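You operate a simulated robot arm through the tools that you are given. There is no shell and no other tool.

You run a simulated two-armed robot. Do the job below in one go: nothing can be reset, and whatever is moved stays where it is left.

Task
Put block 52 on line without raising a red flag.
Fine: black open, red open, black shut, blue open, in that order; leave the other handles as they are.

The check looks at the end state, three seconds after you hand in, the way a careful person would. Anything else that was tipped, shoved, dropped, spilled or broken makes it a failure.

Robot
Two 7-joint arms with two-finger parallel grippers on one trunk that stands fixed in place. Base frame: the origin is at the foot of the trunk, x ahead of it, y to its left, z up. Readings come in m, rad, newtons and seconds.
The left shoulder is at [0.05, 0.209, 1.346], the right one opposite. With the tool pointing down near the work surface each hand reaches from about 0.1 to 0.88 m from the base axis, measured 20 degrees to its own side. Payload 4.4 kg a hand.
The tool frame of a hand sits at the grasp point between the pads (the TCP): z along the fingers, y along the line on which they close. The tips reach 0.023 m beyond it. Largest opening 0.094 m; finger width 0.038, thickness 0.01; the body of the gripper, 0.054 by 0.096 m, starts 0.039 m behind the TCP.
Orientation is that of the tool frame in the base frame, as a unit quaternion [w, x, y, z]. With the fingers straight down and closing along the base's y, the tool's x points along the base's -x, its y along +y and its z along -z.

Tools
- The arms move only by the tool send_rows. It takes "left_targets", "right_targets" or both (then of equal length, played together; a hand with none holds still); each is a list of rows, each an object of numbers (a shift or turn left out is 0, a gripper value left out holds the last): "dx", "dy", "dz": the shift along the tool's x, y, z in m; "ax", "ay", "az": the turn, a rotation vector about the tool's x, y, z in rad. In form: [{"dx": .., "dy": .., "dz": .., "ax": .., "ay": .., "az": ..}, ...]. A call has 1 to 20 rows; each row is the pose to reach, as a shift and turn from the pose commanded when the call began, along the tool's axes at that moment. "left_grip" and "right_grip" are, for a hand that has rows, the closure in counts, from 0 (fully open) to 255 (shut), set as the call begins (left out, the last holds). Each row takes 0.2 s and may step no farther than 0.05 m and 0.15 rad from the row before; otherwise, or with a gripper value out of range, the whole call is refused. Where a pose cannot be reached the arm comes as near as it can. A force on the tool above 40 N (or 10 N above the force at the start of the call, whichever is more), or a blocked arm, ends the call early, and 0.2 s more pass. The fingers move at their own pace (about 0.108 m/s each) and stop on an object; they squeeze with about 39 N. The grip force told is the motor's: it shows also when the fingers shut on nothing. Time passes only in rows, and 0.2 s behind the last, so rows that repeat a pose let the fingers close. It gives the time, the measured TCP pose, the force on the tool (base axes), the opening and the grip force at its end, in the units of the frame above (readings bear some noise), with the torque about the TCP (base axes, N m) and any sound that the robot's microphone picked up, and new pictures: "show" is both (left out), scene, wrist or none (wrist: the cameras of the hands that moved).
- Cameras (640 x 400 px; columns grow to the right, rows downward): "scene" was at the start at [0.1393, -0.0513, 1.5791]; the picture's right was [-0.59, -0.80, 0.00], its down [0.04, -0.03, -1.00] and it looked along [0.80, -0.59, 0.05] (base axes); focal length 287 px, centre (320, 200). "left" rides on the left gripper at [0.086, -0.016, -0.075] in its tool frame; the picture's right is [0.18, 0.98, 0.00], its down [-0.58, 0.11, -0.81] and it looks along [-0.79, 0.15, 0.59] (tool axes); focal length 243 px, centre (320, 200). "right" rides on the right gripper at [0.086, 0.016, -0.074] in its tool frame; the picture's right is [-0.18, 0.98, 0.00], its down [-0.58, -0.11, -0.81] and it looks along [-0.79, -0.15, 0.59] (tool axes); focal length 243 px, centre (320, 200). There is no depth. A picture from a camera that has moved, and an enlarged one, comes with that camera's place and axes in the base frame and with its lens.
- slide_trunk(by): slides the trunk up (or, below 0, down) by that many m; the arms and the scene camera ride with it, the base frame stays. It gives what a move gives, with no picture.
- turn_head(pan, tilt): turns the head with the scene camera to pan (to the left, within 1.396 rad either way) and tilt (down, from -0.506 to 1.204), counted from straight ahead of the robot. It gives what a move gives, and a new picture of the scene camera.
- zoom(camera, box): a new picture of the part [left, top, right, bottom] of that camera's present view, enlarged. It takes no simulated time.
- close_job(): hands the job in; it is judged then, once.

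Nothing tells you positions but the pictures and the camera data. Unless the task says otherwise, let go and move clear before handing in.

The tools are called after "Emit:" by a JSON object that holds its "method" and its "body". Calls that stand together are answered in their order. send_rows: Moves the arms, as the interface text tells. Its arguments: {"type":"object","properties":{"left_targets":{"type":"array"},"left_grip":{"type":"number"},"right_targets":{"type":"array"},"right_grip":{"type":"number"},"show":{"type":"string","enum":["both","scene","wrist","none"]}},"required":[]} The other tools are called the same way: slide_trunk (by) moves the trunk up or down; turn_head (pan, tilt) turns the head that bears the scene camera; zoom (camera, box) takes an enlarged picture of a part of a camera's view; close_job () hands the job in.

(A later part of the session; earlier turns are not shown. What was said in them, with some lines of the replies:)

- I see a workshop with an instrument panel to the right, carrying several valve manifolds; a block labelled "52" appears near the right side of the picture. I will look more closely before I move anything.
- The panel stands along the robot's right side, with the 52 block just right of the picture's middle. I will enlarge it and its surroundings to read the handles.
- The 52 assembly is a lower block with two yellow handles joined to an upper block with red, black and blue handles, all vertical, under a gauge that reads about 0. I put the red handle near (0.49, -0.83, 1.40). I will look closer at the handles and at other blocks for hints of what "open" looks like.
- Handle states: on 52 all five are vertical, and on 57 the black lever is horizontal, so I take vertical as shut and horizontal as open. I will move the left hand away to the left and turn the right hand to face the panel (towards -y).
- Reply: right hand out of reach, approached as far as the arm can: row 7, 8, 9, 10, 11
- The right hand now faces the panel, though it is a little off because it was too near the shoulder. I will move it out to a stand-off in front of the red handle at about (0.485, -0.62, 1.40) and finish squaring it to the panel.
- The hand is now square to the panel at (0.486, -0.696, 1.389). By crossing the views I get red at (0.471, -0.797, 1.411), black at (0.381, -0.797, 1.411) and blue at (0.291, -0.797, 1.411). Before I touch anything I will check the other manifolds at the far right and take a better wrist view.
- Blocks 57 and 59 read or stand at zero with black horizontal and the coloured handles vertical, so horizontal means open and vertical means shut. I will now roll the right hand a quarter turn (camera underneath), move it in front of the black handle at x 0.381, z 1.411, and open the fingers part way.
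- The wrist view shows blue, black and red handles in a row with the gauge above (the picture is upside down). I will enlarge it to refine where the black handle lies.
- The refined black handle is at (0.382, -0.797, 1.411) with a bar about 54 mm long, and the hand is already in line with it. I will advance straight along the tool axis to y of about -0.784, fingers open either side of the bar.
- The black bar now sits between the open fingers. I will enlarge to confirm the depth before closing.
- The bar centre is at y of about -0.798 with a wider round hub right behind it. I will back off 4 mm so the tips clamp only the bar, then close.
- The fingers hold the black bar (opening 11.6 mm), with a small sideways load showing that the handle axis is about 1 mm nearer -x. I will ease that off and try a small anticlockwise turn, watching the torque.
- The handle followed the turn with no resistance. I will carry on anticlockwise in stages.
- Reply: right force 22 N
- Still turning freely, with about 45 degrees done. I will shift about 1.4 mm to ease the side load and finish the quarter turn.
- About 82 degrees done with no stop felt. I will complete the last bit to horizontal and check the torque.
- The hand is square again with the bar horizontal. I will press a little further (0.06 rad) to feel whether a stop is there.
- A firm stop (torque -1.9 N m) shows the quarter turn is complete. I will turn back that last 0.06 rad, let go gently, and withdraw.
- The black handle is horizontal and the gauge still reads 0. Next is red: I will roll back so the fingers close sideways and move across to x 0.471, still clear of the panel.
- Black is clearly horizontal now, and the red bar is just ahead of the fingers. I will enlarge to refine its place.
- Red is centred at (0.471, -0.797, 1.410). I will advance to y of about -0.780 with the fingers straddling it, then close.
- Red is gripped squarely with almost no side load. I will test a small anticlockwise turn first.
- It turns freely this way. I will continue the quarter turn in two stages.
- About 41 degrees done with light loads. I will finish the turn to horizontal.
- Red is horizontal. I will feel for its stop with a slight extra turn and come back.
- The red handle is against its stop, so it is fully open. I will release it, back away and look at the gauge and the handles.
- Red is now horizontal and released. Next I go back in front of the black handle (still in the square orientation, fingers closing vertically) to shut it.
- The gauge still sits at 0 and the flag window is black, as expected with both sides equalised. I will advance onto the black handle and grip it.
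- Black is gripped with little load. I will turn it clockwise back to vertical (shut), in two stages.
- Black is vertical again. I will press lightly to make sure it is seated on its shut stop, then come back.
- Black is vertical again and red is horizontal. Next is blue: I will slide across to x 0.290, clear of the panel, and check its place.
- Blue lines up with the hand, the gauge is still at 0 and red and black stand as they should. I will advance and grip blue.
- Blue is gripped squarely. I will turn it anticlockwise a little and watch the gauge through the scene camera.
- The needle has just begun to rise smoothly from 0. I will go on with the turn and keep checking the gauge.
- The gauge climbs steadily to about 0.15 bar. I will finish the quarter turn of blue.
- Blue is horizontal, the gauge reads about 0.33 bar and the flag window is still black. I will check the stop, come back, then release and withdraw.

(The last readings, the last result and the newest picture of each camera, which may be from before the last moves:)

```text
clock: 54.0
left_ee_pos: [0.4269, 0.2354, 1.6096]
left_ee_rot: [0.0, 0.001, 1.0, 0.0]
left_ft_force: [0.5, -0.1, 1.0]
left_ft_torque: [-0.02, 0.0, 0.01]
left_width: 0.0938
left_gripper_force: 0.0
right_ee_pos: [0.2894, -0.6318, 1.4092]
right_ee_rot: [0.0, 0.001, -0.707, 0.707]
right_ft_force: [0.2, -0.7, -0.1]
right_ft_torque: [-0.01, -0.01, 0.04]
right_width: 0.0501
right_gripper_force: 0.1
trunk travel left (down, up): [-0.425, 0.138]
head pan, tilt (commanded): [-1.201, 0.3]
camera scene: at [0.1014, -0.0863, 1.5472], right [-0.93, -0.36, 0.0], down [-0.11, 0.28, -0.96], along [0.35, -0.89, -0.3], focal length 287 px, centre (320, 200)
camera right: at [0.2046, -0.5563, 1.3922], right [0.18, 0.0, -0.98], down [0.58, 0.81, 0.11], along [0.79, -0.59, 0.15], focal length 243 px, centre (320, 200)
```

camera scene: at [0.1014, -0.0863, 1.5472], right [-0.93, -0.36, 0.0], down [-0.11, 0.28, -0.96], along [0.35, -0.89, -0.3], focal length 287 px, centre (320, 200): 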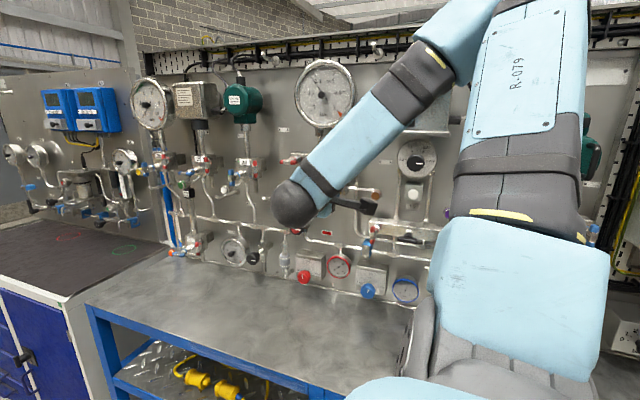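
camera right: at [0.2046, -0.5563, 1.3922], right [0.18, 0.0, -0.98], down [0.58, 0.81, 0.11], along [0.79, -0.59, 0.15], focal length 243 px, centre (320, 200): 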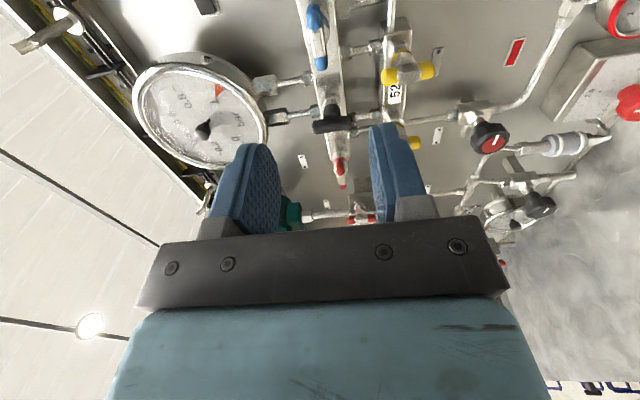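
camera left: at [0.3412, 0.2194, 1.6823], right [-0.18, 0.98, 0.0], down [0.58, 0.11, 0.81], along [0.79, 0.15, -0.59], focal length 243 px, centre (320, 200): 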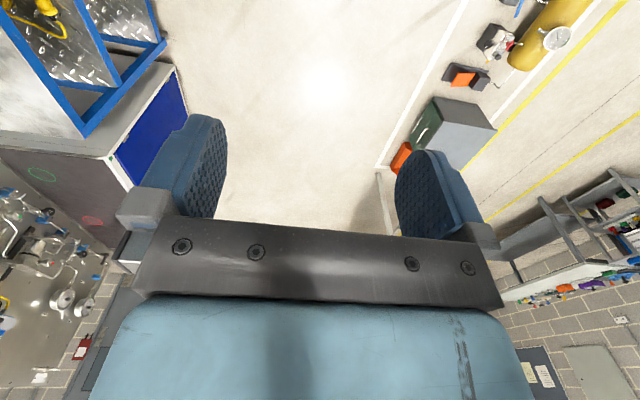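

All three handles are set: red and blue horizontal, black vertical. I will enlarge to check, then move the arm farther away for a clear view.

Emit:
{"method": "zoom", "body": {"camera": "right", "box": [280, 0, 440, 100]}}

Emit:
{"method": "zoom", "body": {"camera": "right", "box": [270, 100, 430, 200]}}

Emit:
{"method": "send_rows", "body": {"right_targets": [{"dx": -0.04, "dz": -0.01}, {"dx": -0.08, "dz": -0.02}, {"dx": -0.12, "dz": -0.03}, {"dx": -0.16, "dz": -0.04}, {"dx": -0.2, "dz": -0.05}, {"dx": -0.24, "dz": -0.05}, {"dx": -0.28, "dz": -0.05}, {"dx": -0.28, "dz": -0.05}], "right_grip": 119, "show": "both"}}

```text
4.00 times, centred on (360, 50) of right
camera zoom: at [0.2046, -0.5563, 1.3922], right [0.18, 0.0, -0.98], down [0.58, 0.81, 0.11], along [0.79, -0.59, 0.15], focal length 970 px, centre (160, 800)
```

zoom: 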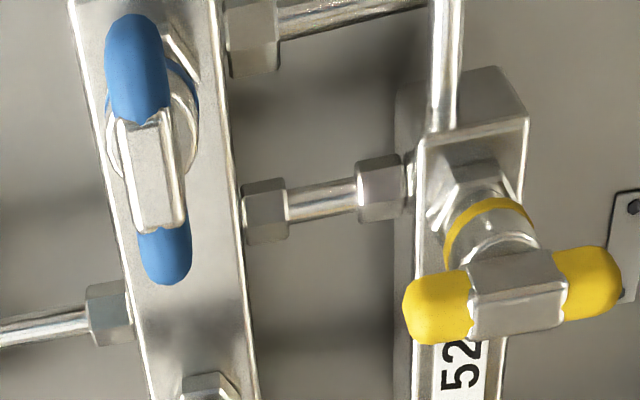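

```text
4.00 times, centred on (350, 150) of right
camera zoom: at [0.2046, -0.5563, 1.3922], right [0.18, 0.0, -0.98], down [0.58, 0.81, 0.11], along [0.79, -0.59, 0.15], focal length 970 px, centre (200, 400)
```

zoom: 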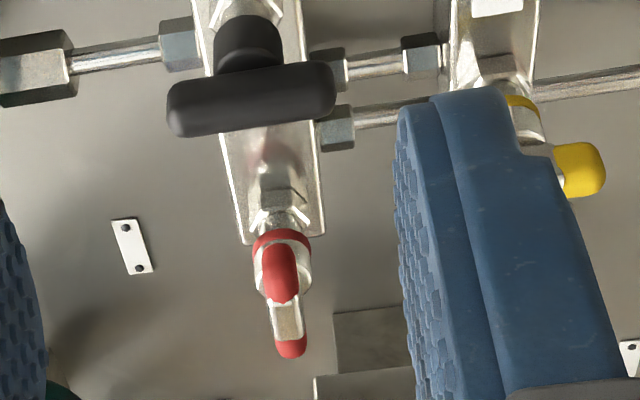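

```text
clock: 55.8
left_ee_pos: [0.4248, 0.2363, 1.6095]
left_ee_rot: [0.0, 0.0, 1.0, -0.001]
left_ft_force: [-0.7, -0.6, 0.6]
left_ft_torque: [0.0, -0.02, 0.02]
left_width: 0.0942
left_gripper_force: 0.1
right_ee_pos: [0.5685, -0.5798, 1.4109]
right_ee_rot: [0.0, 0.0, -0.707, 0.707]
right_ft_force: [-0.5, 0.2, -0.2]
right_ft_torque: [0.02, 0.04, 0.04]
right_width: 0.0502
right_gripper_force: 0.1
trunk travel left (down, up): [-0.425, 0.138]
head pan, tilt (commanded): [-1.201, 0.3]
camera scene: at [0.1002, -0.0855, 1.5474], right [-0.93, -0.36, 0.0], down [-0.11, 0.28, -0.96], along [0.35, -0.89, -0.3], focal length 287 px, centre (320, 200)
camera right: at [0.4836, -0.5054, 1.3949], right [0.18, 0.0, -0.98], down [0.58, 0.81, 0.11], along [0.79, -0.59, 0.15], focal length 243 px, centre (320, 200)
```

scene: 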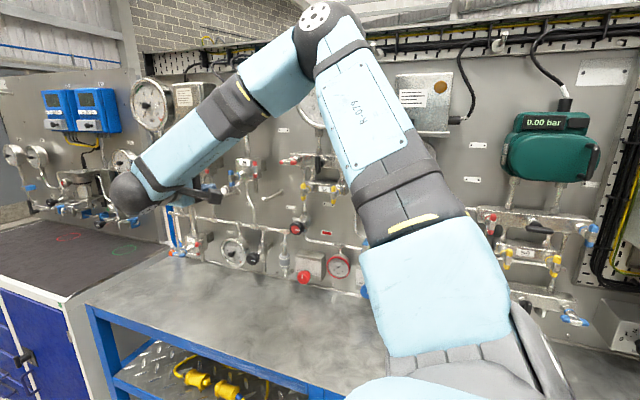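
right: 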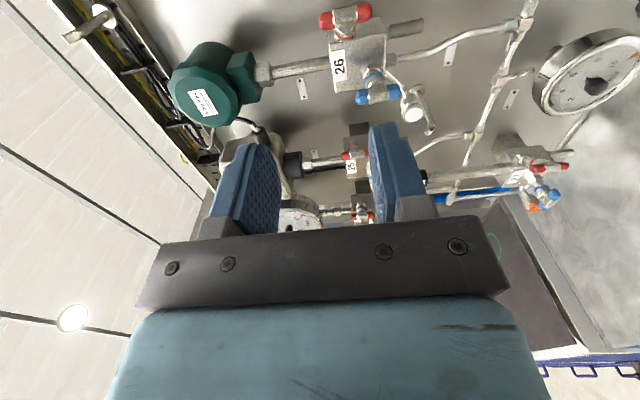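

The handles look right, but the arm hides part of the gauge. I will bring the hand back to a spot from which the gauge and the flag window can be seen.

Emit:
{"method": "send_rows", "body": {"right_targets": [{"dx": 0.04, "dz": -0.005}, {"dx": 0.08, "dz": -0.01}, {"dx": 0.12, "dz": -0.015}, {"dx": 0.16, "dz": -0.02}, {"dx": 0.2, "dz": -0.02}, {"dx": 0.24, "dz": -0.02}, {"dx": 0.28, "dz": -0.02}, {"dx": 0.32, "dz": -0.02}, {"dx": 0.35, "dz": -0.02}, {"dx": 0.35, "dz": -0.02}], "show": "both"}}

Emit:
{"method": "zoom", "body": {"camera": "scene", "box": [260, 40, 420, 140]}}

Emit:
{"method": "zoom", "body": {"camera": "scene", "box": [260, 130, 420, 230]}}

Emit:
{"method": "zoom", "body": {"camera": "right", "box": [120, 0, 440, 200]}}

```text
clock: 58.0
left_ee_pos: [0.4277, 0.2357, 1.6089]
left_ee_rot: [0.0, 0.0, 1.0, 0.0]
left_ft_force: [0.1, 0.0, -0.8]
left_ft_torque: [-0.03, -0.02, 0.0]
left_width: 0.0941
left_gripper_force: 0.1
right_ee_pos: [0.2848, -0.6005, 1.4339]
right_ee_rot: [0.001, 0.001, -0.707, 0.707]
right_ft_force: [0.6, 1.0, -0.2]
right_ft_torque: [0.0, 0.01, -0.03]
right_width: 0.05
right_gripper_force: 0.1
right hand out of reach, approached as far as the arm can: row 7, 8, 9, 10
trunk travel left (down, up): [-0.425, 0.138]
head pan, tilt (commanded): [-1.201, 0.3]
camera scene: at [0.1024, -0.0855, 1.5472], right [-0.93, -0.36, 0.0], down [-0.11, 0.28, -0.96], along [0.35, -0.89, -0.3], focal length 287 px, centre (320, 200)
camera right: at [0.1995, -0.5251, 1.4179], right [0.18, 0.0, -0.98], down [0.58, 0.81, 0.11], along [0.79, -0.59, 0.15], focal length 243 px, centre (320, 200)
```

scene: 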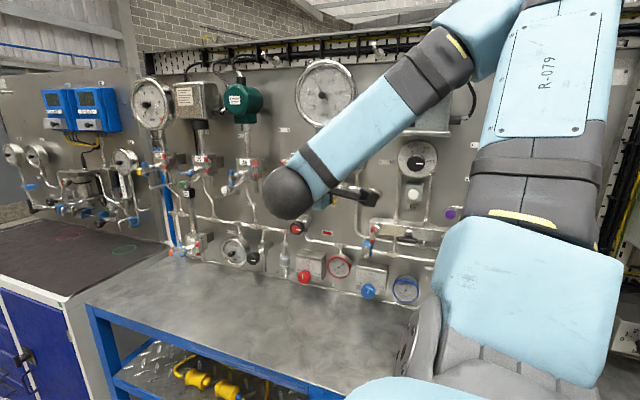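
right: 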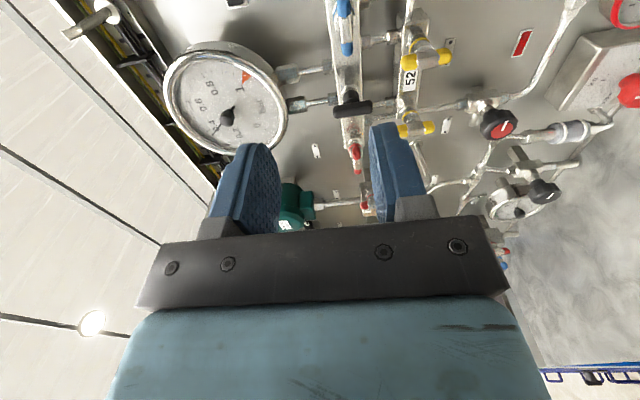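

```text
4.00 times, centred on (340, 90) of scene
camera zoom: at [0.1024, -0.0855, 1.5472], right [-0.93, -0.36, 0.0], down [-0.11, 0.28, -0.96], along [0.35, -0.89, -0.3], focal length 1147 px, centre (240, 640)
```

zoom: 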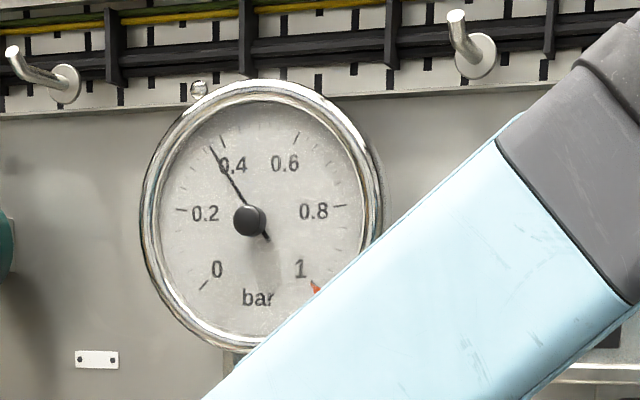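

```text
4.00 times, centred on (340, 180) of scene
camera zoom: at [0.1024, -0.0855, 1.5472], right [-0.93, -0.36, 0.0], down [-0.11, 0.28, -0.96], along [0.35, -0.89, -0.3], focal length 1147 px, centre (240, 280)
```

zoom: 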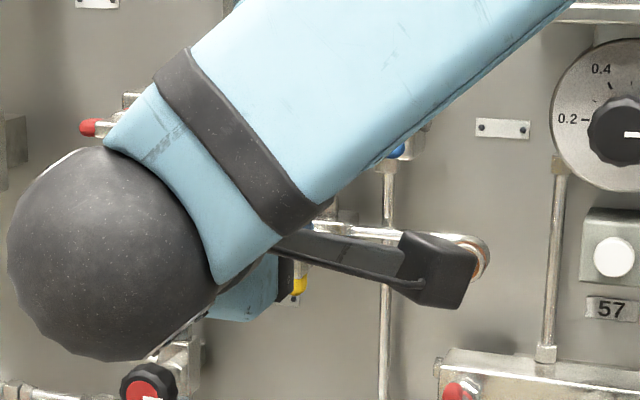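

```text
2.00 times, centred on (280, 100) of right
camera zoom: at [0.1995, -0.5251, 1.4179], right [0.18, 0.0, -0.98], down [0.58, 0.81, 0.11], along [0.79, -0.59, 0.15], focal length 485 px, centre (400, 400)
```

zoom: 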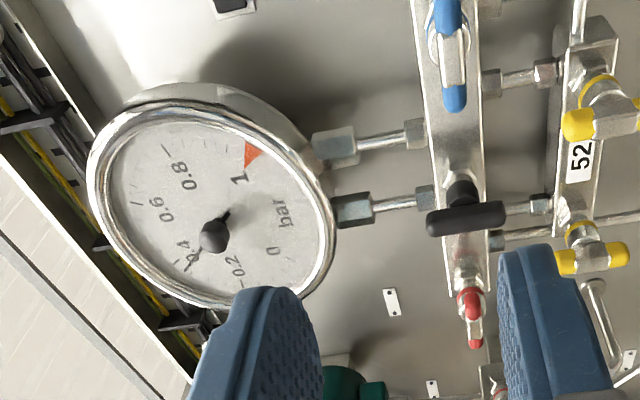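

The gauge stands steady near 0.38 bar and the flag window is black. Red and blue are horizontal (open), black is vertical (shut), the yellow handles are untouched, and both hands are clear. I will hand in now.

Emit:
{"method": "close_job", "body": {}}

```text
The job is handed in.
```

Block 52 is on line and handed in. I turned the handles in your order: black open, red open, black shut, blue open. Each one went through its full quarter turn to the stop.

- **End state:** Red and blue are horizontal (open) and black is vertical (shut).
- **Gauge and flag:** The gauge stayed at 0 until blue opened, then rose smoothly to about 0.38 bar, well short of the red mark at 1. The indicator window beside the gauge, which I took to be the flag, stayed black each time I looked.
- **Other handles:** I touched none of them; the two yellow ones on block 52 were still vertical in the last pictures. Both hands were empty and clear of the panel when I handed in.

No label says which position is open. I took vertical as shut and horizontal as open from blocks 57 and 59, and the gauge moving when blue opened fits that.
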